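You operate a simulated robot arm through the tools that you are given. There is no shell and no other tool.

You are at the controls of a simulated robot arm. One attempt, no reset.

JOB
Wind the clamped shuttle full of blue twine.
Fine: fit the small spool of that colour, lead the orange peg over both guides into the black tray, red knob to Drag, then switch on and start; leave the switch on.

Only the result counts: the job must be done as asked and must still hold three seconds after the hand-in. Knocking over, shifting, dropping, spilling or breaking anything else fails it.

ROBOT AND FRAMES
A 7-joint arm with a two-finger parallel gripper, fixed in place. Base frame: the origin is at the foot of the arm, x ahead of it, y to its left, z up; the work surface is at about z = 860. Lengths are in mm, angles in rad, forces in N, time in s.
With the tool pointing down near the work surface it reaches from about 100 to 640 mm from the base axis. Its first joint turns from -1.152 to 1.152 rad. Payload 1.57 kg.
The TCP is the grasp point between the finger pads, 30 mm short of the fingertips. In the tool frame z runs along the fingers and y along their closing line. The gripper opens to 80 mm. The fingers are 17 mm wide and 12 mm thick; the gripper's body (40 by 82 mm) begins 80 mm behind the TCP.
Orientation is told as [roll, pitch, yaw] about the base's x, y, z axes, in that order, counted from this pose: with the fingers straight down and closing along the base's y, the tool's x points along the base's -x, its y along +y and its z along -z.

CONTROLS
- The arm moves only by the tool play_rows. Its argument "moves" is a list of rows, each a list of 6 numbers: the shift along the tool's x, y, z in mm, then the turn, a rotation vector about the tool's x, y, z in rad. In form: [[x, y, z, ax, ay, az], ...]. A call has 1 to 20 rows; each row is the pose to reach, as a shift and turn from the pose commanded when the call began, along the tool's axes at that moment. "gripper" is the opening, from 0 (shut) to 1 (fully open), set as the call begins (left out, the last holds). Each row takes 0.2 s and may step no farther than 50 mm and 0.15 rad from the row before; otherwise, or with a gripper value out of range, the whole call is refused. Where a pose cannot be reached the arm comes as near as it can. A force on the tool above 40 N (or 10 N above the force at the start of the call, whichever is more), or a blocked arm, ends the call early, and 0.2 s more pass. Each finger travels about 72 mm/s and halts on what it meets, pressing with about 30 N; the grip force reading is that of the motor and also rises with nothing between the fingers. The clock runs only during rows and for 0.2 s after the last one: add rows that repeat a pose to give the fingers time. It gives the time, the measured TCP pose, the force on the tool (base axes), the opening and the grip force at its end, in the units of the frame above (readings bear some noise), with the torque about the TCP (base axes, N m) and any sound that the robot's microphone picked up.
- Cameras (640 x 400 px; columns grow to the right, rows downward): "scene" is fixed at [54.3, 443.3, 1426.9]; the picture's right is [-0.72, -0.70, 0.00], its down [-0.46, 0.47, -0.76] and it looks along [0.53, -0.54, -0.65] (base axes); focal length 255 px, centre (320, 200). "wrist" rides on the gripper at [72, -7, -122] in the tool frame; the picture's right is [0.09, 1.00, 0.00], its down [-0.84, 0.08, -0.54] and it looks along [-0.54, 0.05, 0.84] (tool axes); focal length 238 px, centre (320, 200).
- get_image(camera): a new picture of that camera. The clock stands still meanwhile.
- point_at(camera, pixels): for up to 12 pixels [column, row] of the newest picture of that camera ("zoom" is the newest enlarged one), the place [x, y, z] in the base frame of the surface seen there, good to about 3 mm, but the place of the scene camera against the robot may be out by one fixed shift of up to 18 mm in any direction. The clock stands still meanwhile.
- enlarge(camera, box): a new picture of the part [left, top, right, bottom] of that camera's present view, enlarged. The clock stands still meanwhile.
- close_job(): hands the job in; it is judged then, once.

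Open the gripper and draw the arm clear of the work before you hand the job in, unless the task says otherwise.

The tools are called after "Emit:" as a command line: name --pt "numbers of a row" for each row, then --argument value for the rest, lists and objects as JSON in quotes. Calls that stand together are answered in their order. play_rows: Moves the arm, as the interface text tells. Its arguments: {"type":"object","properties":{"moves":{"type":"array"},"gripper":{"type":"number"}},"required":["moves"]} The other tools are called the same way: get_image (camera) takes a picture; point_at (camera, pixels) gives the place of the surface under pixels of a picture; enlarge (camera, box) takes an enlarged picture of a part of a camera's view; close_job () hands the job in.

At the start:

```text
clock: 0.0
ee_pos: [353.3, 162.3, 1230.0]
tool_rot: [0.001, 0.0, -0.001]
force: [-0.5, -0.8, 0.7]
ft_torque: [-0.02, 0.01, -0.01]
gripper_width: 80.0
finger_force: 0.1
```

scene: 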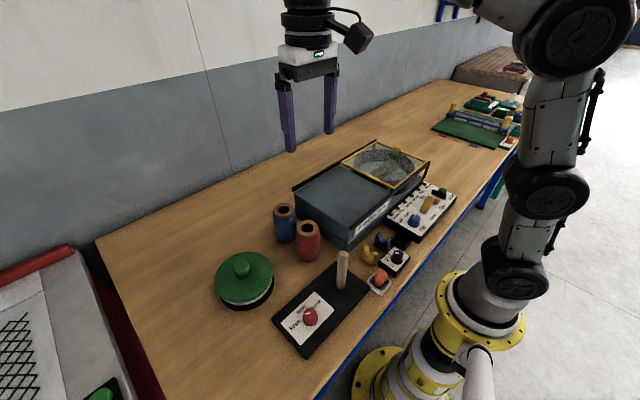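
wrist: 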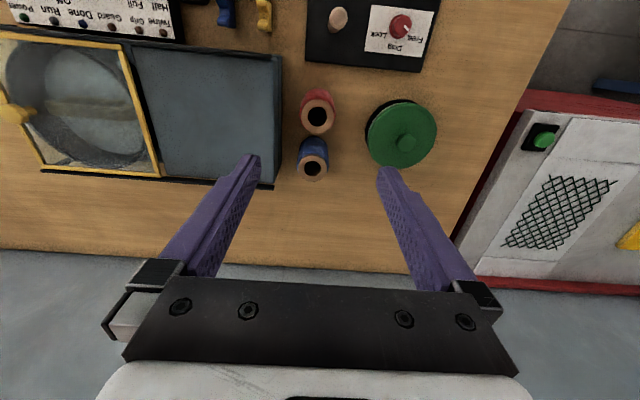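

I start by looking closely at the workspace: the spools near (285,225)/(307,240), the panel near (420,210), and the knob plate near (315,310) in the scene picture.

Emit:
enlarge --camera "scene" --box '[200, 180, 400, 360]'

Emit:
enlarge --camera "scene" --box '[330, 130, 480, 300]'

Emit:
enlarge --camera "wrist" --box '[0, 0, 300, 200]'

Emit:
enlarge --camera "wrist" --box '[260, 0, 460, 200]'

```text
2.22 times, centred on (300, 270) of scene
```

zoom: 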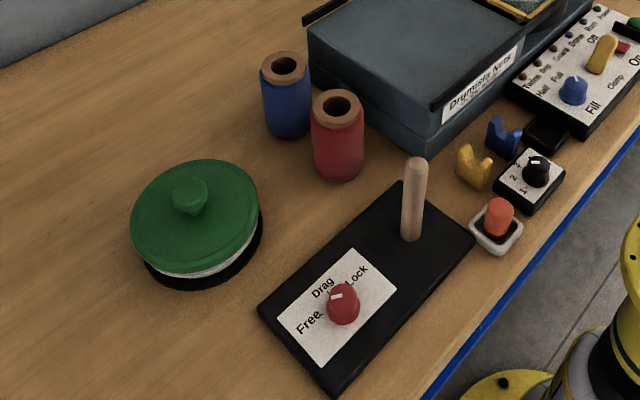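

```text
2.35 times, centred on (405, 215) of scene
```

zoom: 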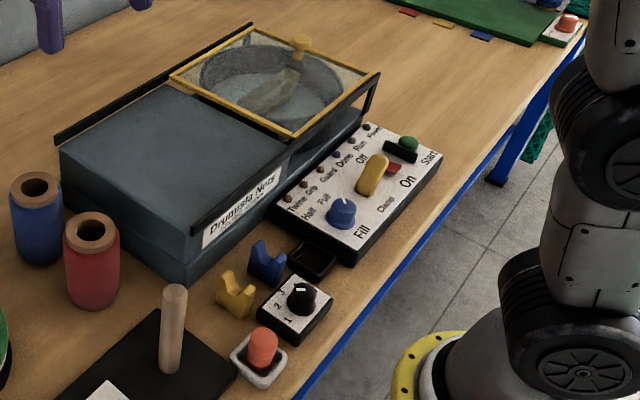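

```text
2.00 times, centred on (150, 100) of wrist
```

zoom: 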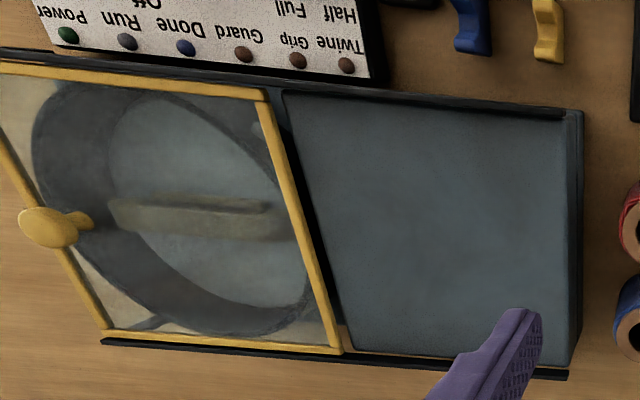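

```text
2.00 times, centred on (360, 100) of wrist
```

zoom: 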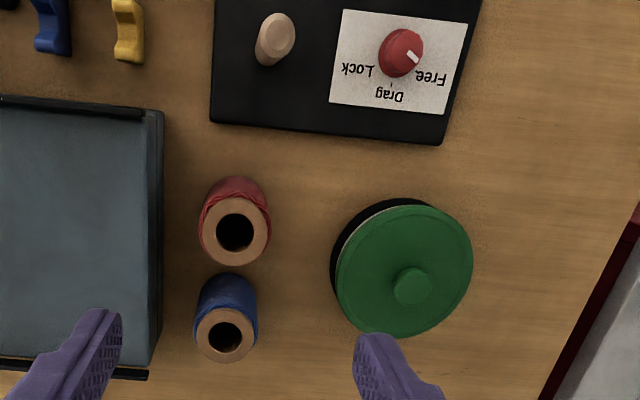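

The scene shows the winder with panel, a spool post plate, guides and trays. I zoom further to read the labels and lights.

Emit:
enlarge --camera "scene" --box '[380, 175, 460, 245]'

Emit:
enlarge --camera "scene" --box '[350, 225, 430, 300]'

Emit:
enlarge --camera "scene" --box '[330, 130, 440, 220]'

Emit:
enlarge --camera "scene" --box '[420, 50, 540, 160]'

Emit:
enlarge --camera "scene" --box '[265, 270, 365, 360]'

Emit:
enlarge --camera "scene" --box '[0, 220, 140, 400]'

```text
5.71 times, centred on (420, 210) of scene
```

zoom: 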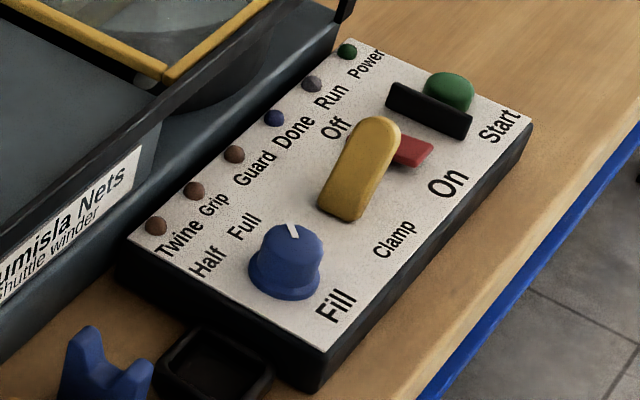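

```text
5.33 times, centred on (390, 262) of scene
```

zoom: 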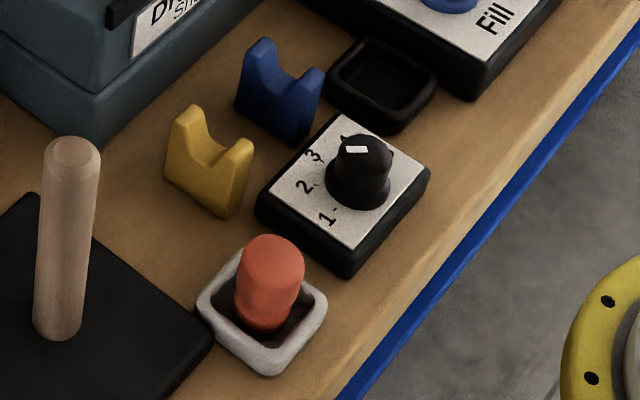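

```text
4.44 times, centred on (385, 175) of scene
```

zoom: 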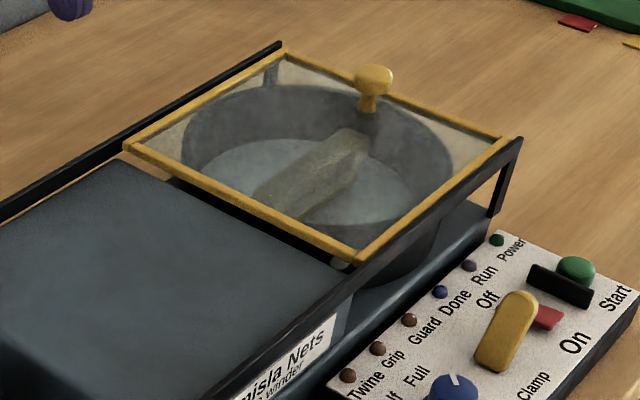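

```text
3.64 times, centred on (480, 105) of scene
```

zoom: 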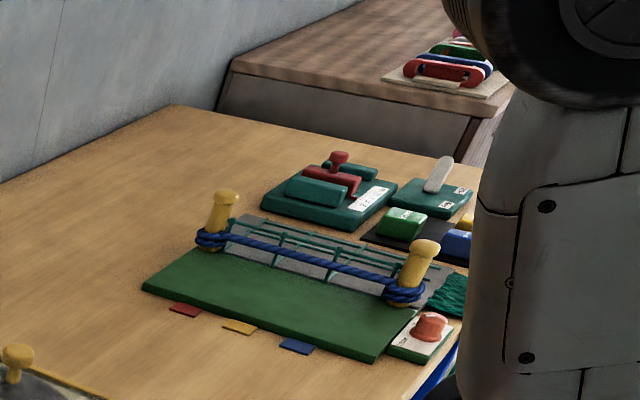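

```text
4.44 times, centred on (315, 315) of scene
```

zoom: 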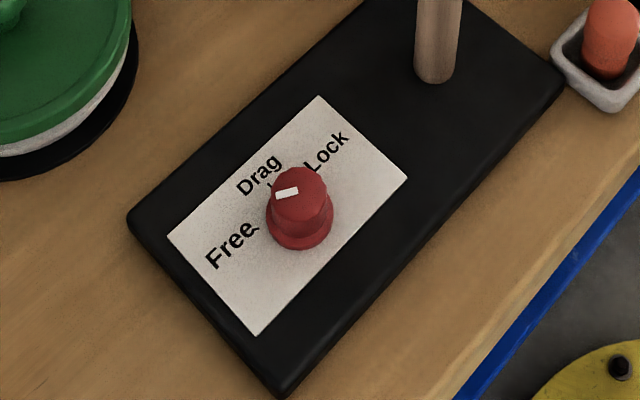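

```text
2.22 times, centred on (70, 310) of scene
```

zoom: 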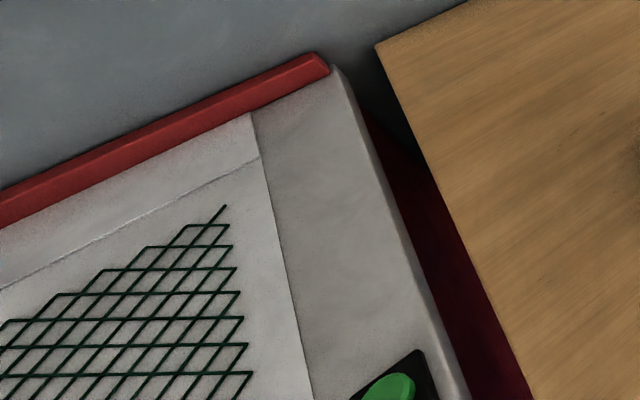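

The labels are readable now: the lights are unlit, the red switch sits under the yellow clamp lever, and the Fill knob mark is near Full. I take the positions of visible items in the wrist picture.

Emit:
get_image --camera "wrist"

Emit:
point_at --camera "wrist" --pixels '[[317, 112], [312, 168], [338, 18], [400, 26], [404, 142], [262, 10], [226, 10], [200, 100], [150, 60], [12, 112], [350, 100], [545, 140]]'

Emit:
point_at --camera "scene" --pixels '[[308, 225], [284, 209], [342, 253], [311, 312], [244, 262], [380, 278], [383, 240], [368, 248], [402, 236], [398, 256], [416, 220], [395, 150]]'

```text
taken
```

wrist: 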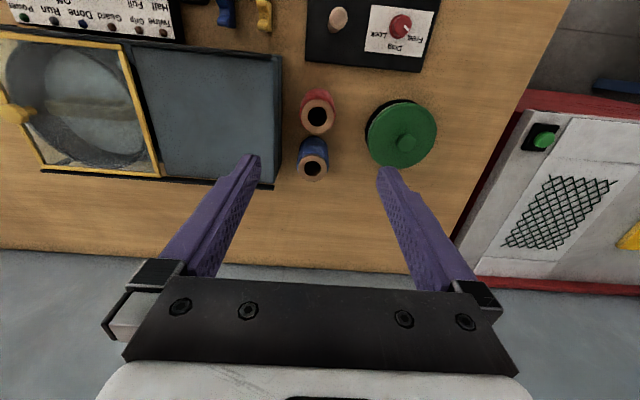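

```text
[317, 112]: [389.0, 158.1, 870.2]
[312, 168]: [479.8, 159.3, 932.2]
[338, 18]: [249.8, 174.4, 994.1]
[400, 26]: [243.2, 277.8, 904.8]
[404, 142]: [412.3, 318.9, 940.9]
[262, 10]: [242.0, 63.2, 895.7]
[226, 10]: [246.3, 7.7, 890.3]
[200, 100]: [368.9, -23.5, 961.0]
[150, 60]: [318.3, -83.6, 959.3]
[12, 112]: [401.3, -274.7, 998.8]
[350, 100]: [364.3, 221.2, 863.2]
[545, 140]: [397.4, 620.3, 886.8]
```

```text
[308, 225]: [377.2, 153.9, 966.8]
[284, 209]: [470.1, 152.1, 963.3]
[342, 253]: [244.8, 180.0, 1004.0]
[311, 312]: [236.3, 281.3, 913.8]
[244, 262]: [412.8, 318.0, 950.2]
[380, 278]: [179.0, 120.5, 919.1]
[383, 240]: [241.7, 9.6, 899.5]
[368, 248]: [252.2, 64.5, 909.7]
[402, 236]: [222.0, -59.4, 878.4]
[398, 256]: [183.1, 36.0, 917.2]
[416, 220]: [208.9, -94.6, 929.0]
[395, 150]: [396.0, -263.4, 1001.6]
```

The scene camera is shifted by about (-6, +4, +9) relative to the wrist readings. I move the hand to above the panel to view it from the wrist camera.

Emit:
play_rows --pt "15 -31 10 0 0 0" --pt "31 -63 20 0 0 0" --pt "46 -94 30 0 0 0" --pt "62 -126 40 0 0 0" --pt "77 -157 50 0 0 0" --pt "92 -189 60 0 0 0" --pt "108 -220 70 0 0 0" --pt "123 -252 80 0 0 0"

Emit:
get_image --camera "wrist"

```text
clock: 1.8
ee_pos: [230.5, -91.8, 1149.6]
tool_rot: [0.001, 0.0, -0.002]
force: [0.5, -0.1, -0.5]
ft_torque: [-0.03, 0.01, -0.01]
gripper_width: 79.9
finger_force: 0.1
```

```text
taken
```

wrist: 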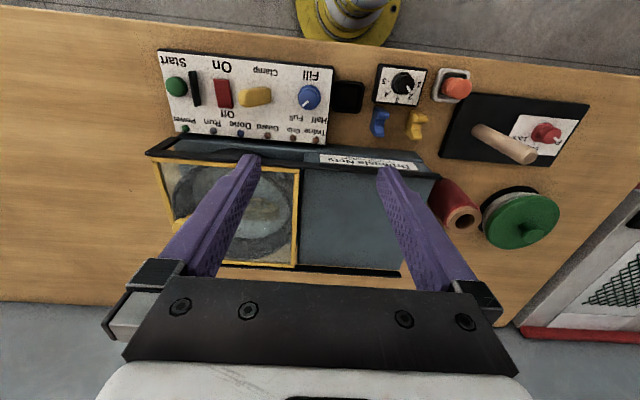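

Good view. I enlarge the panel, the knob and guide areas in the wrist picture.

Emit:
enlarge --camera "wrist" --box '[150, 40, 350, 150]'

Emit:
enlarge --camera "wrist" --box '[320, 50, 480, 150]'

Emit:
enlarge --camera "wrist" --box '[140, 130, 440, 290]'

Emit:
enlarge --camera "wrist" --box '[420, 80, 620, 260]'

```text
3.20 times, centred on (250, 95) of wrist
```

zoom: 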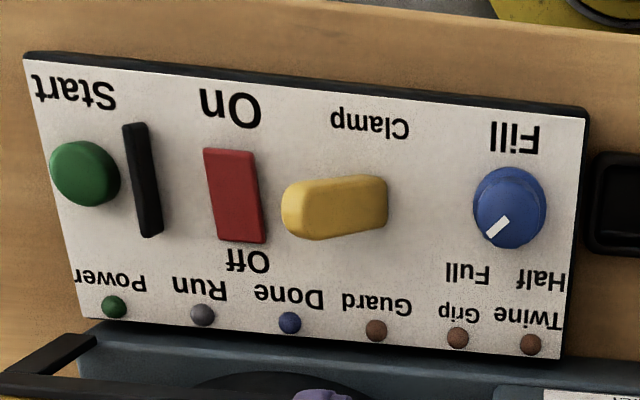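

```text
4.00 times, centred on (400, 100) of wrist
```

zoom: 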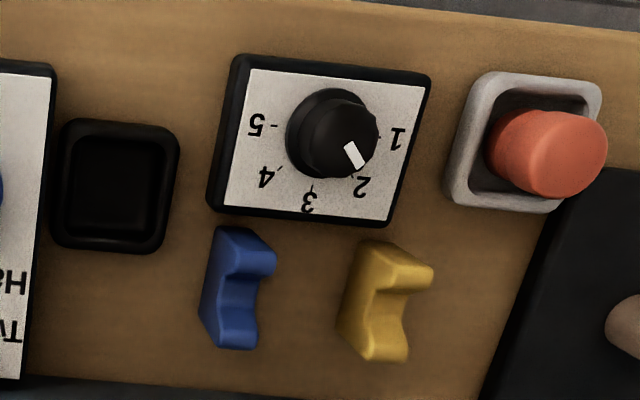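

```text
2.13 times, centred on (290, 210) of wrist
```

zoom: 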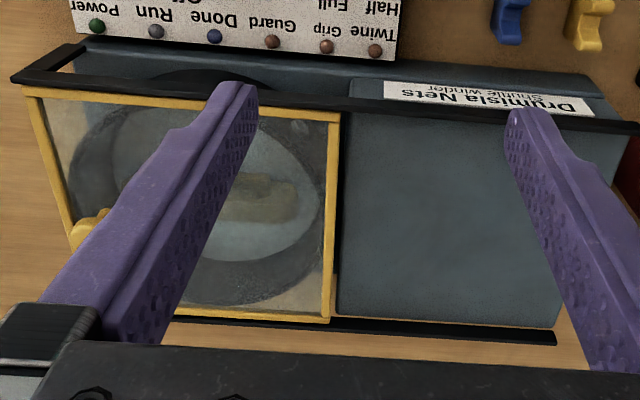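

```text
2.22 times, centred on (520, 170) of wrist
```

zoom: 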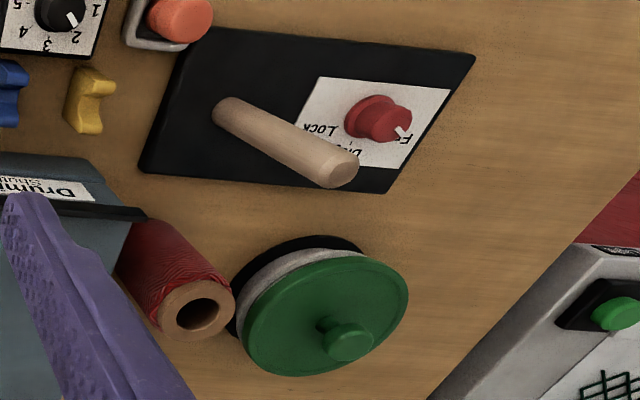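

The Fill mark already points to "Full", the switch is Off, the red knob mark points to "Free", and the wider lights are dark. I move over toward the spools to measure them accurately.

Emit:
play_rows --pt "-15 35 7 0 0 0" --pt "-30 70 14 0 0 0" --pt "-46 104 21 0 0 0" --pt "-62 138 28 0 0 0" --pt "-78 173 35 0 0 0" --pt "-94 207 43 0 0 0" --pt "-110 242 50 0 0 0"

Emit:
get_image --camera "wrist"

```text
clock: 3.4
ee_pos: [339.7, 151.3, 1099.6]
tool_rot: [-0.001, 0.0, 0.0]
force: [0.8, -1.1, 0.2]
ft_torque: [-0.01, -0.01, 0.02]
gripper_width: 79.8
finger_force: 0.0
```

```text
taken
```

wrist: 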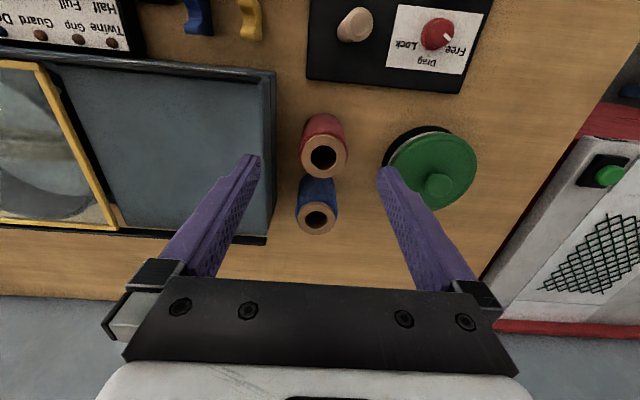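

Both spools and the post are visible. I enlarge around the spools to measure rims and bores.

Emit:
enlarge --camera "wrist" --box '[280, 100, 380, 250]'

```text
2.67 times, centred on (330, 175) of wrist
```

zoom: 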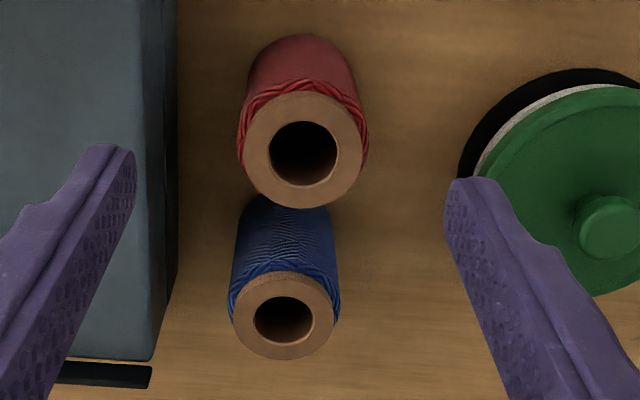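

I measure rim points of both spools: red rim at (246,150)/(361,150) and blue rim at (234,320)/(334,310), plus front and back rim points.

Emit:
point_at --camera "zoom" --pixels '[[248, 152], [358, 150], [304, 96], [300, 205], [238, 318], [330, 314], [282, 278], [286, 354], [170, 320], [120, 375], [300, 240], [172, 200]]'

Emit:
point_at --camera "wrist" --pixels '[[353, 18], [363, 14], [346, 35], [438, 30], [437, 185], [400, 165], [475, 155], [265, 40], [272, 120], [275, 75], [322, 175], [307, 180]]'

```text
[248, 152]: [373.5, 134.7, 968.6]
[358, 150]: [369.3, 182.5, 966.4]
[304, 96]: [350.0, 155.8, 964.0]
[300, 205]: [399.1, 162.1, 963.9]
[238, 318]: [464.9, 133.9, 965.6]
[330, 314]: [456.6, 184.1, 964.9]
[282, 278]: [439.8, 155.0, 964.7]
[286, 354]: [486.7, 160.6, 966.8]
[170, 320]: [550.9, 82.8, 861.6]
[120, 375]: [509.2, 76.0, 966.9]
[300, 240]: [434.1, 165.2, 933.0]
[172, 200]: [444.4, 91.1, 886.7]
```

```text
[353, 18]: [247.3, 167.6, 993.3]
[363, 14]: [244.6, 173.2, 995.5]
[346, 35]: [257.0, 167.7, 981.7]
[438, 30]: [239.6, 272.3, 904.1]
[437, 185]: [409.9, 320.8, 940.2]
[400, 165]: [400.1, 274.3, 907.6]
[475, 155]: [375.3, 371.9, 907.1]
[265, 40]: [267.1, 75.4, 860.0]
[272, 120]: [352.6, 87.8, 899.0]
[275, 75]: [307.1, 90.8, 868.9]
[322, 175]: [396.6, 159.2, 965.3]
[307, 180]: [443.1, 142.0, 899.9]
```

Both spools are 48 mm wide, tops at z≈965; blue centre is about (463,159), and the box side is at y≈90, so the fingers (closing along y) fit. I move above the blue spool.

Emit:
play_rows --pt "-41 3 0 0 0 0" --pt "-82 6 0 0 0 0" --pt "-123 8 0 0 0 0" --pt "-123 8 45 0 0 0" --pt "-123 8 85 0 0 0" --pt "-123 8 85 0 0 0"

Emit:
get_image --camera "wrist"

```text
clock: 4.8
ee_pos: [462.4, 160.7, 1014.2]
tool_rot: [-0.001, 0.001, -0.001]
force: [0.1, 0.0, 0.8]
ft_torque: [0.02, -0.05, 0.02]
gripper_width: 80.0
finger_force: 0.1
```

```text
taken
```

wrist: 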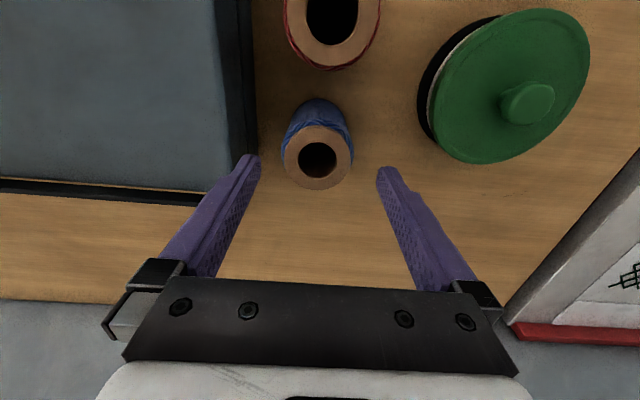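

I measure the blue rim again from nearer: left (285,155), right (352,158), top (318,128), bottom (318,188).

Emit:
point_at --camera "wrist" --pixels '[[286, 157], [349, 157], [318, 128], [318, 187], [302, 158], [335, 158], [317, 144], [317, 175], [306, 150], [330, 150]]'

Emit:
enlarge --camera "wrist" --box '[270, 90, 370, 200]'

```text
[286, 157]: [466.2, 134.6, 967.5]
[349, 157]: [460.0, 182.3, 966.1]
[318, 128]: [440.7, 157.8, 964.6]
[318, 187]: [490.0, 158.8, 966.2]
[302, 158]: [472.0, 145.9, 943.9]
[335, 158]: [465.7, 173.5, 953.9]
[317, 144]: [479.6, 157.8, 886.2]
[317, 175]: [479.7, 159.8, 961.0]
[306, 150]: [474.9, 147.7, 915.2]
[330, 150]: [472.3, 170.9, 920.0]
```

```text
3.64 times, centred on (320, 145) of wrist
```

zoom: 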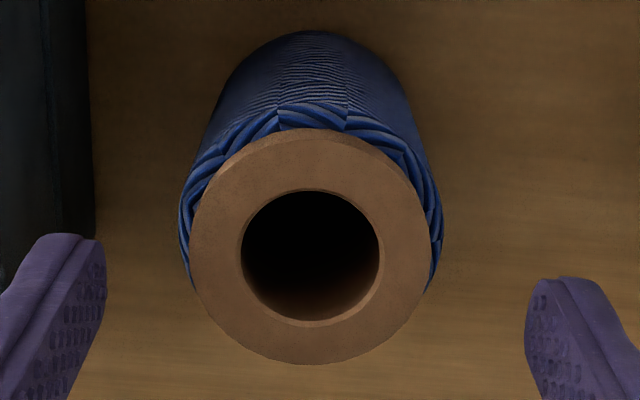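

The blue spool centre refines to about (465,158.5). I descend straight around it to TCP z≈925.

Emit:
play_rows --pt "-2.5 -2 0 0 0 0" --pt "-2.5 -2 20 0 0 0" --pt "-2.5 -2 40 0 0 0" --pt "-2.5 -2 60 0 0 0" --pt "-2.5 -2 80 0 0 0" --pt "-2.5 -2 90 0 0 0" --pt "-2.5 -2 90 0 0 0"

Emit:
get_image --camera "wrist"

Emit:
get_image --camera "scene"

```text
clock: 6.4
ee_pos: [466.6, 157.4, 925.5]
tool_rot: [0.0, 0.002, 0.0]
force: [0.9, -0.1, 0.6]
ft_torque: [0.02, -0.01, 0.03]
gripper_width: 79.8
finger_force: 0.0
```

```text
taken
```

wrist: 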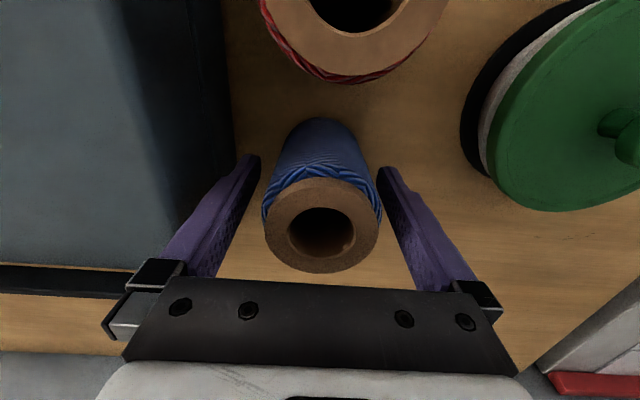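

```text
taken
```

scene: 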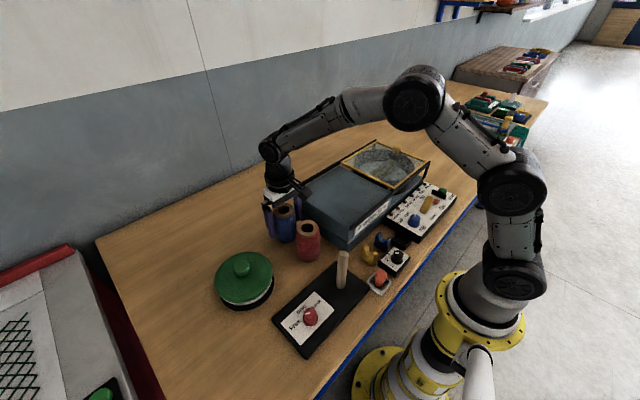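

The spool stands between the fingers with room on both sides. I close the gripper, giving time to settle.

Emit:
play_rows --pt "0 0 0 0 0 0" --pt "0 0 0 0 0 0" --pt "0 0 0 0 0 0" --pt "0 0 0 0 0 0" --gripper 0.2

```text
clock: 7.4
ee_pos: [465.6, 158.2, 926.1]
tool_rot: [0.0, 0.001, 0.0]
force: [-0.4, 0.5, 0.3]
ft_torque: [0.03, -0.01, 0.02]
gripper_width: 58.7
finger_force: 29.9
```

Gripped at 58.7 mm with 30 N. I lift straight up to z≈1100.

Emit:
play_rows --pt "0 0 -5 0 0 0" --pt "0 0 -15 0 0 0" --pt "0 0 -30 0 0 0" --pt "0 0 -50 0 0 0" --pt "0 0 -75 0 0 0" --pt "0 0 -100 0 0 0" --pt "0 0 -125 0 0 0" --pt "0 0 -150 0 0 0" --pt "0 0 -180 0 0 0" --pt "0 0 -180 0 0 0"

Emit:
get_image --camera "wrist"

Emit:
get_image --camera "scene"

```text
clock: 9.6
ee_pos: [464.7, 157.3, 1104.6]
tool_rot: [0.002, 0.002, 0.001]
force: [-0.4, -0.7, -2.0]
ft_torque: [0.03, 0.02, 0.01]
gripper_width: 58.9
finger_force: 30.3
```

```text
taken
```

wrist: 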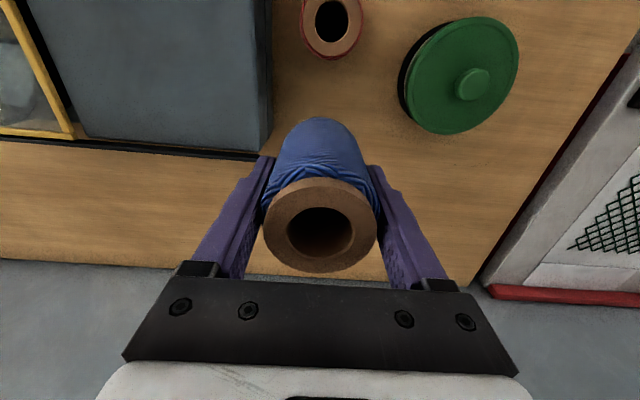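

```text
taken
```

scene: 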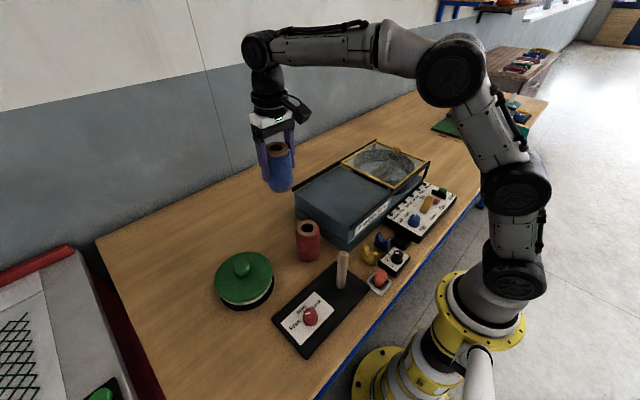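

The spool hangs straight. I measure its rim in hand and move toward the post, stopping at x≈330 to measure the post.

Emit:
point_at --camera "wrist" --pixels '[[266, 225], [374, 225], [320, 180], [320, 269], [290, 228], [351, 228], [320, 122]]'

Emit:
play_rows --pt "30 3 0 0 0 0" --pt "60 6 0 0 0 0" --pt "90 9 0 0 0 0" --pt "115 12 0 0 0 0" --pt "135 13 0 0 0 0" --pt "135 13 0 0 0 0"

Emit:
get_image --camera "wrist"

Emit:
enlarge --camera "wrist" --box '[270, 0, 430, 100]'

```text
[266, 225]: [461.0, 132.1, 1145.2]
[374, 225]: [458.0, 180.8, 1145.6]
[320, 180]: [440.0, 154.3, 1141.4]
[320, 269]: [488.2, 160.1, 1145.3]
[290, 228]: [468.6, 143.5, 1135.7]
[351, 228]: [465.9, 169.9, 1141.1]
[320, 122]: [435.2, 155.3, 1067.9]
```

```text
clock: 11.0
ee_pos: [329.9, 170.4, 1105.2]
tool_rot: [0.0, -0.002, 0.0]
force: [-0.2, 0.2, -0.9]
ft_torque: [0.02, 0.0, -0.02]
gripper_width: 58.8
finger_force: 30.1
```

```text
taken
```

wrist: 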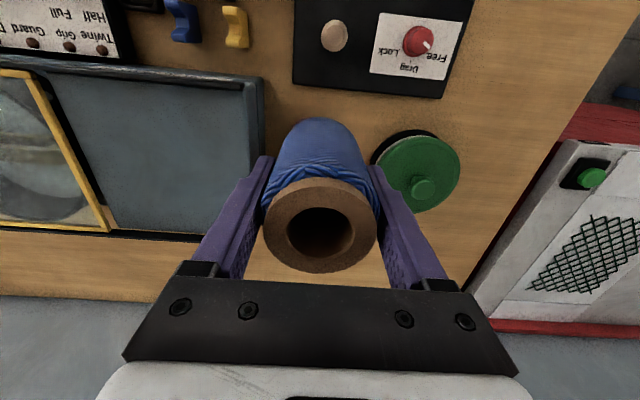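

```text
4.00 times, centred on (350, 50) of wrist
```

zoom: 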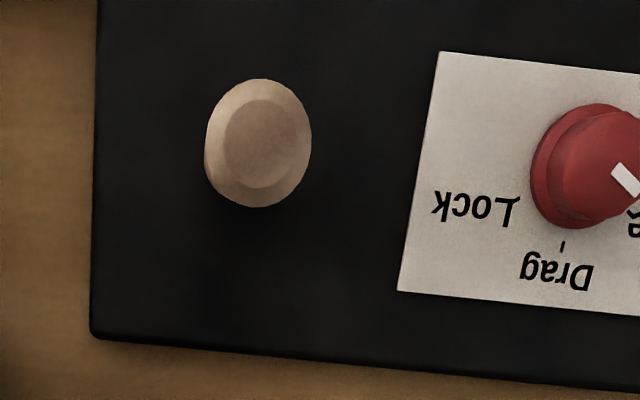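

I measure the post top: face edges at (223,143), (299,143), (261,100), (261,188) in the zoom, and the plate and knob.

Emit:
point_at --camera "zoom" --pixels '[[226, 143], [296, 143], [261, 103], [261, 186], [261, 143], [215, 143], [306, 143], [150, 143], [400, 330], [440, 80], [585, 165], [562, 246]]'

```text
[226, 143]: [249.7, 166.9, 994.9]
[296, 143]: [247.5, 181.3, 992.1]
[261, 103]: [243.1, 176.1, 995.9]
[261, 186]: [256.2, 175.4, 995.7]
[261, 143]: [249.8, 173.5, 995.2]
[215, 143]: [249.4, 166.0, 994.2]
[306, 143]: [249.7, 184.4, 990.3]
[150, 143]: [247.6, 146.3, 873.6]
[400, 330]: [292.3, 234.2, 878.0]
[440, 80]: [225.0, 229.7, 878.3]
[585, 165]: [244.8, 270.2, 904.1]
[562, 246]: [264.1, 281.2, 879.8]
```

Post top centre is (249.4,174.3,995), plate top z≈876. I move the spool over the post and then look from the scene camera.

Emit:
play_rows --pt "25 2 0 0 0 0" --pt "50 3 0 0 0 0" --pt "70 4 0 0 0 0" --pt "80 4.5 0 0 0 0" --pt "80 4.5 0 0 0 0" --pt "80 4.5 0 0 0 0"

Emit:
get_image --camera "wrist"

Emit:
enlarge --camera "scene" --box '[280, 190, 420, 300]'

```text
clock: 12.4
ee_pos: [250.1, 174.9, 1105.4]
tool_rot: [0.001, 0.0, 0.0]
force: [0.2, 0.0, -2.1]
ft_torque: [0.01, -0.02, 0.0]
gripper_width: 58.5
finger_force: 30.0
```

```text
taken
```

wrist: 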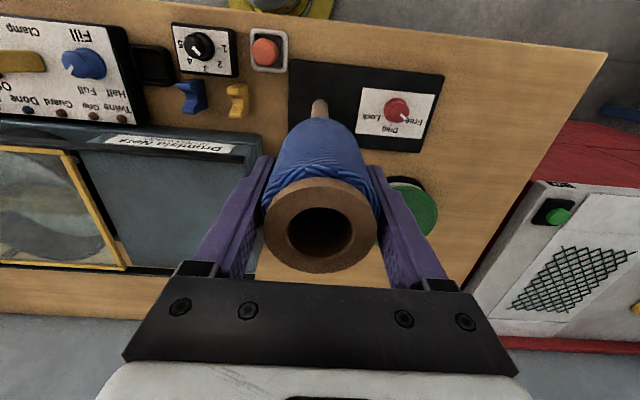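

```text
3.64 times, centred on (350, 245) of scene
```

zoom: 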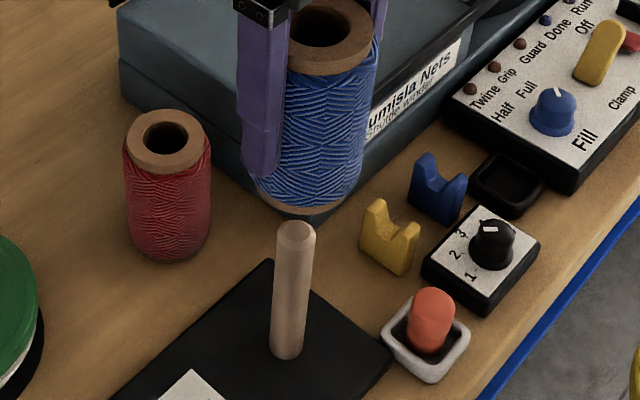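

The spool hangs over the post. I lower 60 mm in small steps so the post top enters the bore, and check force.

Emit:
play_rows --pt "0 0 15 0 0 0" --pt "0 0 30 0 0 0" --pt "0 0 40 0 0 0" --pt "0 0 48 0 0 0" --pt "0 0 54 0 0 0" --pt "0 0 60 0 0 0" --pt "0 0 60 0 0 0"

Emit:
enlarge --camera "scene" --box '[280, 190, 420, 300]'

Emit:
enlarge --camera "wrist" --box '[250, 80, 400, 290]'

```text
clock: 14.0
ee_pos: [249.8, 176.0, 1045.5]
tool_rot: [0.0, 0.0, 0.001]
force: [0.3, 0.7, -1.5]
ft_torque: [-0.01, 0.0, 0.0]
gripper_width: 58.9
finger_force: 30.5
```

```text
3.64 times, centred on (350, 245) of scene
```

zoom: 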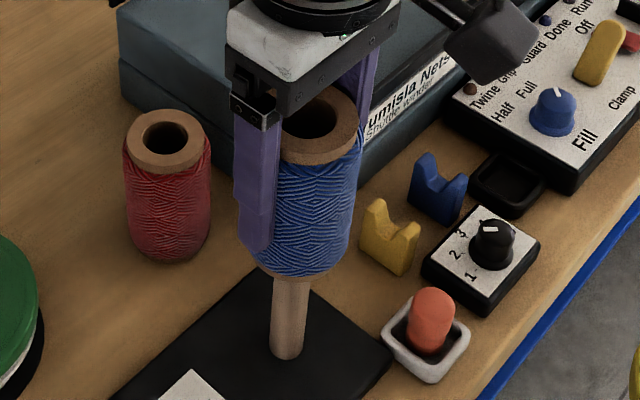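

```text
1.90 times, centred on (325, 185) of wrist
```

zoom: 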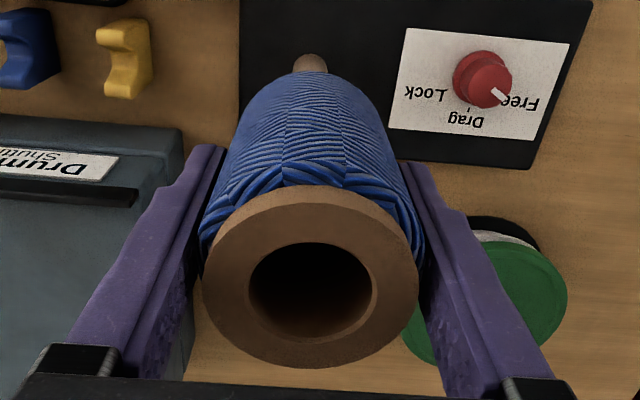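

The post has entered the bore with no force. I lower on to near the plate.

Emit:
play_rows --pt "0 0 15 0 0 0" --pt "0 0 30 0 0 0" --pt "0 0 45 0 0 0" --pt "0 0 60 0 0 0" --pt "0 0 75 0 0 0" --pt "0 0 88 0 0 0" --pt "0 0 96 0 0 0" --pt "0 0 96 0 0 0"

Emit:
enlarge --camera "scene" --box '[280, 190, 420, 320]'

Emit:
enlarge --camera "wrist" --box '[230, 80, 420, 290]'

```text
clock: 15.8
ee_pos: [250.3, 176.3, 949.0]
tool_rot: [-0.001, 0.0, -0.001]
force: [0.2, 0.0, -1.8]
ft_torque: [-0.01, 0.0, 0.0]
gripper_width: 58.4
finger_force: 29.9
```

```text
3.08 times, centred on (350, 255) of scene
```

zoom: 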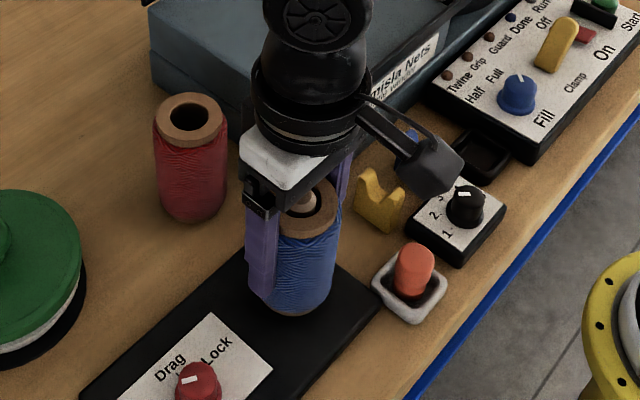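

```text
1.90 times, centred on (325, 185) of wrist
```

zoom: 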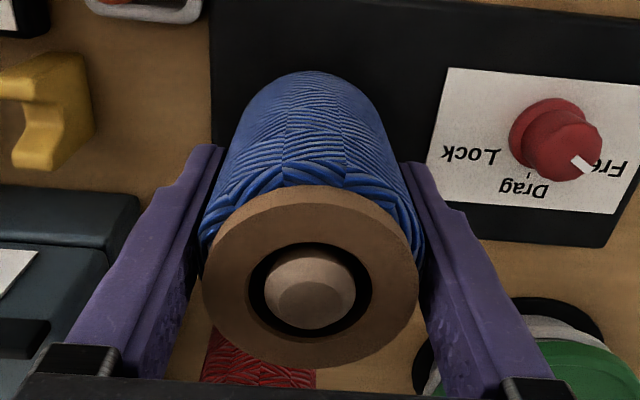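

The post shows centred in the bore at (308,285). I lower the last millimetres gently until contact.

Emit:
play_rows --pt "0 0 2 0 0 0" --pt "0 0 4 0 0 0" --pt "0 0 5 0 0 0" --pt "0 0 6 0 0 0" --pt "0 0 6 0 0 0"

```text
clock: 17.0
ee_pos: [250.0, 175.9, 943.6]
tool_rot: [0.001, 0.0, 0.0]
force: [-1.5, 0.3, -0.9]
ft_torque: [-0.01, -0.01, 0.01]
gripper_width: 58.7
finger_force: 30.6
```

No contact yet at z=943.6. I go on 1 mm at a time.

Emit:
play_rows --pt "0 0 1 0 0 0" --pt "0 0 2 0 0 0" --pt "0 0 2 0 0 0"

```text
clock: 17.8
ee_pos: [251.5, 175.0, 941.8]
tool_rot: [0.001, 0.0, 0.001]
force: [0.1, 0.5, -0.8]
ft_torque: [-0.01, 0.02, -0.03]
gripper_width: 58.7
finger_force: 30.0
```

Emit:
play_rows --pt "0 0 1 0 0 0" --pt "0 0 2 0 0 0" --pt "0 0 2 0 0 0"

```text
clock: 18.6
ee_pos: [250.9, 175.6, 940.3]
tool_rot: [-0.001, 0.0, 0.0]
force: [-1.8, -4.0, 12.2]
ft_torque: [-0.38, 0.33, 0.02]
gripper_width: 59.1
finger_force: 30.2
```

Contact force of 12 N shows the spool is seated on the plate. I open the gripper to release it.

Emit:
play_rows --pt "0 0 0 0 0 0" --pt "0 0 0 0 0 0" --pt "0 0 0 0 0 0" --gripper 1.0

Emit:
get_image --camera "wrist"

```text
clock: 19.4
ee_pos: [250.8, 176.1, 939.8]
tool_rot: [0.0, 0.001, -0.001]
force: [-0.3, -1.4, -0.3]
ft_torque: [0.0, -0.03, 0.0]
gripper_width: 79.9
finger_force: 0.0
```

```text
taken
```

wrist: 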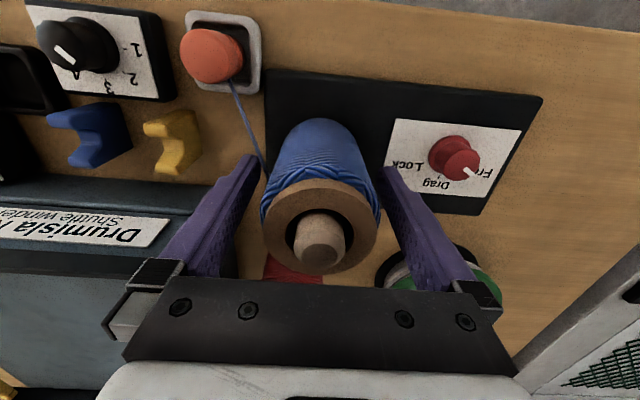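

Released; a blue twine now runs from the orange peg to the spool. I rise clear of the spool and look again at the dial and peg.

Emit:
play_rows --pt "0 0 -20 0 0 0" --pt "0 0 -45 0 0 0" --pt "0 0 -80 0 0 0" --pt "0 0 -120 0 0 0" --pt "0 0 -160 0 0 0" --pt "0 0 -160 0 0 0"

Emit:
get_image --camera "wrist"

Emit:
enlarge --camera "wrist" --box '[130, 0, 330, 130]'

Emit:
enlarge --camera "scene" --box '[280, 190, 460, 320]'

```text
clock: 20.8
ee_pos: [250.4, 176.1, 1099.3]
tool_rot: [0.0, -0.002, -0.001]
force: [0.2, -0.3, -0.6]
ft_torque: [0.02, 0.02, 0.0]
gripper_width: 80.2
finger_force: 0.1
```

```text
taken
```

wrist: 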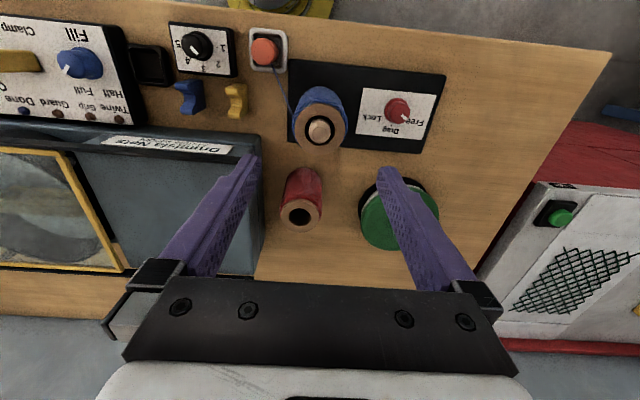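

```text
3.08 times, centred on (230, 65) of wrist
```

zoom: 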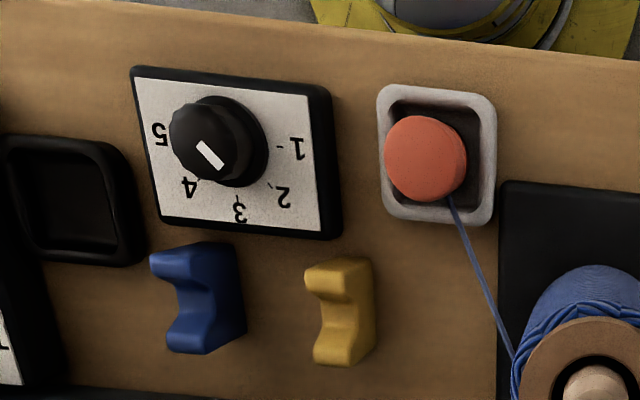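

```text
3.08 times, centred on (370, 255) of scene
```

zoom: 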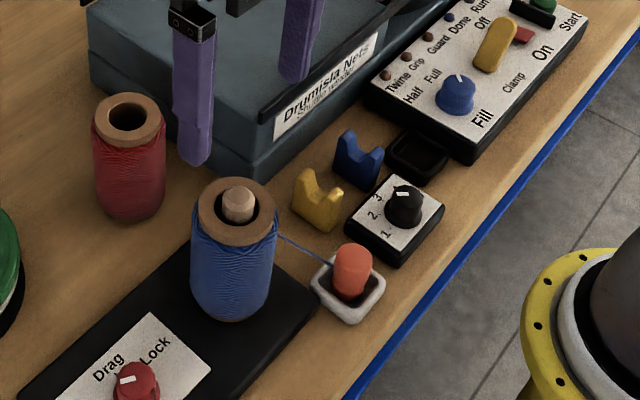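

The dial still points at 2 (I leave it alone), and the twine is attached to the peg. I move to view peg, guides and tray from above for exact measurement.

Emit:
play_rows --pt "5 -35 5 0 0 0" --pt "10 -70 10 0 0 0" --pt "15 -105 15 0 0 0" --pt "20 -135 20 0 0 0" --pt "20 -146 25 0 0 0" --pt "20 -146 25 0 0 0"

Emit:
get_image --camera "wrist"

Emit:
enlarge --camera "wrist" --box '[220, 30, 460, 180]'

```text
clock: 22.2
ee_pos: [230.1, 29.5, 1075.6]
tool_rot: [0.0, 0.001, 0.0]
force: [0.7, -0.1, 0.2]
ft_torque: [-0.01, 0.0, 0.0]
gripper_width: 79.8
finger_force: 0.0
```

```text
taken
```

wrist: 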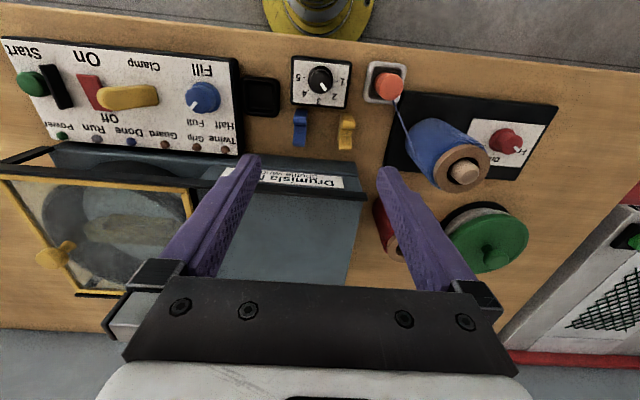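

```text
2.67 times, centred on (340, 105) of wrist
```

zoom: 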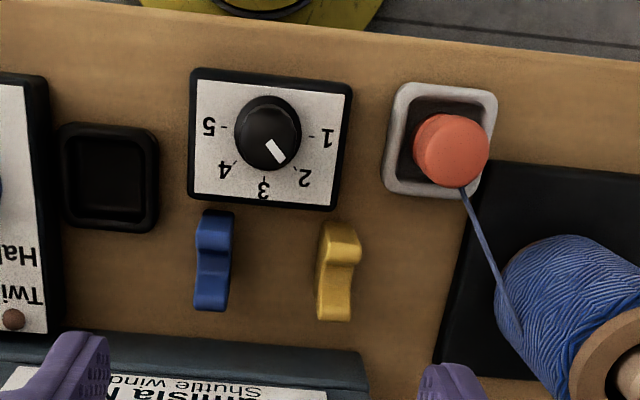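

Clear view. I read positions of the black tray centre (110,177), both guides' prongs and notches, and the peg top (450,150).

Emit:
point_at --camera "zoom" --pixels '[[110, 177], [65, 177], [154, 180], [110, 128], [108, 224], [340, 232], [338, 262], [334, 305], [215, 220], [213, 262], [210, 298], [450, 150]]'

Emit:
point_at --camera "zoom" --pixels '[[425, 150], [476, 152], [452, 120], [455, 178], [440, 90], [388, 140], [492, 130], [430, 188], [405, 130], [270, 130], [195, 100], [340, 205]]'

```text
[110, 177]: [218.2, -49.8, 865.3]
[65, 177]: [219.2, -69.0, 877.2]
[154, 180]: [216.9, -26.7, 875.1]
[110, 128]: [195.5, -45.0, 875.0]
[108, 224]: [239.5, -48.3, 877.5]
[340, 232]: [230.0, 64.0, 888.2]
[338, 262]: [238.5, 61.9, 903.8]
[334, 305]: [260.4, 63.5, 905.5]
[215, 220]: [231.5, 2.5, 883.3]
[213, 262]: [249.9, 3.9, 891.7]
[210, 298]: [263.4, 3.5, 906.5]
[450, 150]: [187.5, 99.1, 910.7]
```

```text
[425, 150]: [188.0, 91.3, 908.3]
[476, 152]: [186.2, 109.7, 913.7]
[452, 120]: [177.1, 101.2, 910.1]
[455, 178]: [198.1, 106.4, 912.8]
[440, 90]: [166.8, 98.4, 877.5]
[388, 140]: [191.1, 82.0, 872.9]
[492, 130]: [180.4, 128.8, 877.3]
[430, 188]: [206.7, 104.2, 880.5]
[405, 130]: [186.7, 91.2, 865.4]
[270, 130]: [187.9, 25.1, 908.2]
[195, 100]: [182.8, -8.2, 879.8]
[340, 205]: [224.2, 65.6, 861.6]
```

Peg top is (187.5,101,911), black tray centre (217.5,-48) with rim z 876, guide notches at x≈248 (yellow y 63.5, blue y 3.5, prong tops 906). I check the panel's near edge height and the Fill knob.

Emit:
point_at --camera "zoom" --pixels '[[15, 110], [40, 120], [48, 200], [20, 200], [20, 280], [4, 185]]'

Emit:
point_at --camera "wrist" --pixels '[[203, 97], [232, 70], [237, 150], [127, 97], [88, 92], [32, 83], [60, 87], [150, 95], [105, 97], [50, 255], [100, 80]]'

```text
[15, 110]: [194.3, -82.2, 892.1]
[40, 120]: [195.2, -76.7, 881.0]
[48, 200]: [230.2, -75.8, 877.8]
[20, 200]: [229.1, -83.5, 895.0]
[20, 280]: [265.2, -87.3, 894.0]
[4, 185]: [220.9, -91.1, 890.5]
```

```text
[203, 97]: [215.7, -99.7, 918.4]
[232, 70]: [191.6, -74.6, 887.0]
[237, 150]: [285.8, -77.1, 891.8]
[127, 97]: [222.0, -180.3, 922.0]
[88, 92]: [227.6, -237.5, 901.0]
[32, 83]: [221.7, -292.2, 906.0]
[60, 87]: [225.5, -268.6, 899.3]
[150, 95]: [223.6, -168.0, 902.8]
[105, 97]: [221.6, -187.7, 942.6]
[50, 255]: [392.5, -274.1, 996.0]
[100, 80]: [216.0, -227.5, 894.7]
```

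The panel edge is only 27 mm from the black tray's centre, so I'll grip the peg with the fingers closing along x (yaw +90°). I turn the tool while moving above the peg.

Emit:
play_rows --pt "4 6.5 3 0 0 -0.1428" --pt "8 13 6 0 0 -0.2856" --pt "12 19.5 9 0 0 -0.4284" --pt "16 26 12 0 0 -0.5712" --pt "20 32.5 15 0 0 -0.714" --pt "24 39 18 0 0 -0.8568" --pt "28 45.5 21 0 0 -0.9996" --pt "32 52 25 0 0 -1.1424" --pt "36 58.5 30 0 0 -1.2852" --pt "40 65 35 0 0 -1.428" --pt "42.5 71.5 40 0 0 -1.5708" --pt "42.5 71.5 40 0 0 -1.5708" --gripper 0.7

Emit:
get_image --camera "wrist"

```text
clock: 24.8
ee_pos: [188.0, 100.7, 1034.5]
tool_rot: [-0.001, 0.0, 1.574]
force: [0.2, 0.9, 0.0]
ft_torque: [0.01, 0.04, 0.0]
gripper_width: 56.1
finger_force: 0.0
```

```text
taken
```

wrist: 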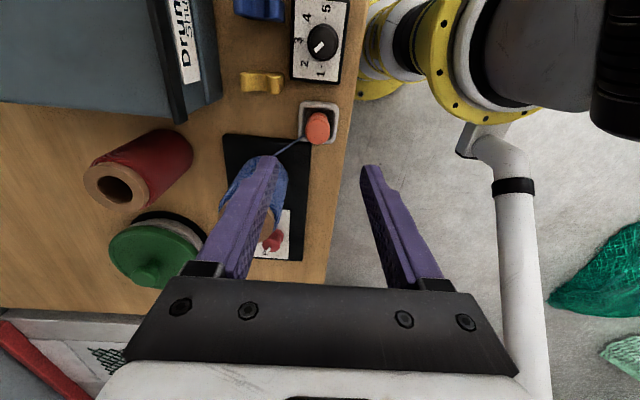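

The yaw worked (1.574). I re-measure the peg top at about (318,127) in the wrist picture.

Emit:
enlarge --camera "wrist" --box '[270, 80, 370, 180]'

```text
4.00 times, centred on (320, 130) of wrist
```

zoom: 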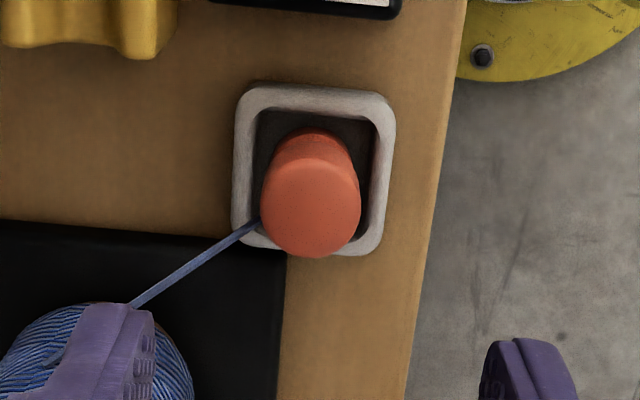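

I measure the peg's top face edges: left (268,208), right (355,208), top (311,165), bottom (311,250), and the tray rim.

Emit:
point_at --camera "zoom" --pixels '[[268, 208], [354, 208], [311, 166], [311, 250], [311, 208], [314, 140], [243, 160], [385, 160], [315, 95], [258, 232], [285, 140], [345, 145]]'

```text
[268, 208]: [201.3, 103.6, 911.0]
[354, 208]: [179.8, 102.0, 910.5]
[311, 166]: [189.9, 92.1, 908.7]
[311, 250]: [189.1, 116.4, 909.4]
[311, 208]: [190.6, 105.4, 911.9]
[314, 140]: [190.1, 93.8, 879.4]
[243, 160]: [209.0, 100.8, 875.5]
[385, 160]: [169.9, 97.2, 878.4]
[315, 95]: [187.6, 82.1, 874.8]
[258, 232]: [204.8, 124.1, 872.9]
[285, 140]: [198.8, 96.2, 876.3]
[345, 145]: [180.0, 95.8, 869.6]
```

Peg centre is (190,104), top 911. I descend to TCP z≈915, keeping the fingertips above the tray rim.

Emit:
play_rows --pt "-3.3 -2 0 0 0 0" --pt "-3.3 -2 30 0 0 0" --pt "-3.3 -2 60 0 0 0" --pt "-3.3 -2 85 0 0 0" --pt "-3.3 -2 105 0 0 0" --pt "-3.3 -2 119 0 0 0" --pt "-3.3 -2 119 0 0 0"

Emit:
get_image --camera "wrist"

Emit:
enlarge --camera "scene" --box '[310, 210, 450, 310]'

```text
clock: 26.4
ee_pos: [190.7, 103.0, 914.7]
tool_rot: [-0.001, 0.0, 1.57]
force: [0.1, 0.2, -0.5]
ft_torque: [0.0, 0.0, 0.0]
gripper_width: 56.0
finger_force: 0.0
```

```text
taken
```

wrist: 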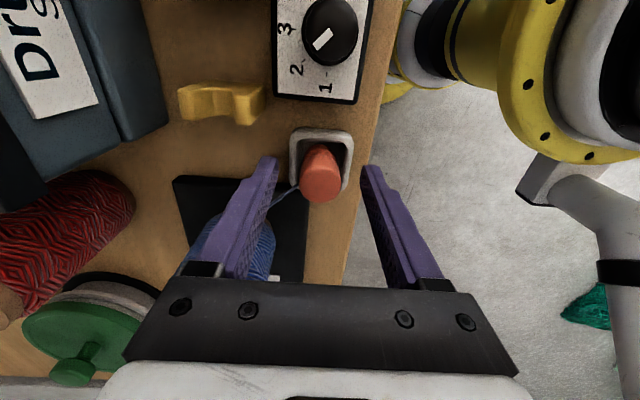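

```text
4.00 times, centred on (380, 260) of scene
```

zoom: 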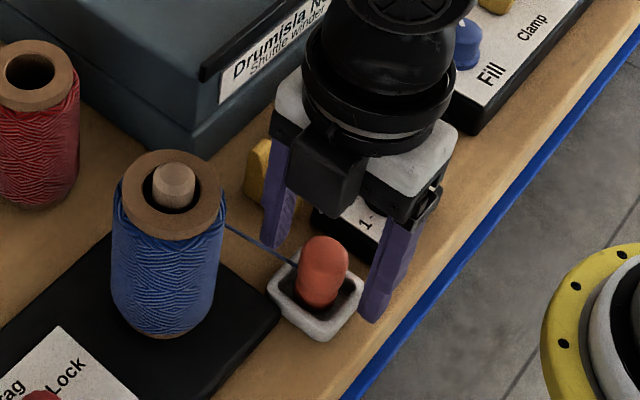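

The peg top sits at (322,188), right at the TCP pixel (321,192). I close the gripper on it.

Emit:
play_rows --pt "0 0 0 0 0 0" --pt "0 0 0 0 0 0" --pt "0 0 0 0 0 0" --pt "0 0 0 0 0 0" --gripper 0.1

```text
clock: 27.4
ee_pos: [189.6, 103.8, 915.7]
tool_rot: [0.0, 0.0, 1.569]
force: [-0.2, 0.4, -0.7]
ft_torque: [0.0, -0.03, -0.02]
gripper_width: 25.1
finger_force: 29.6
```

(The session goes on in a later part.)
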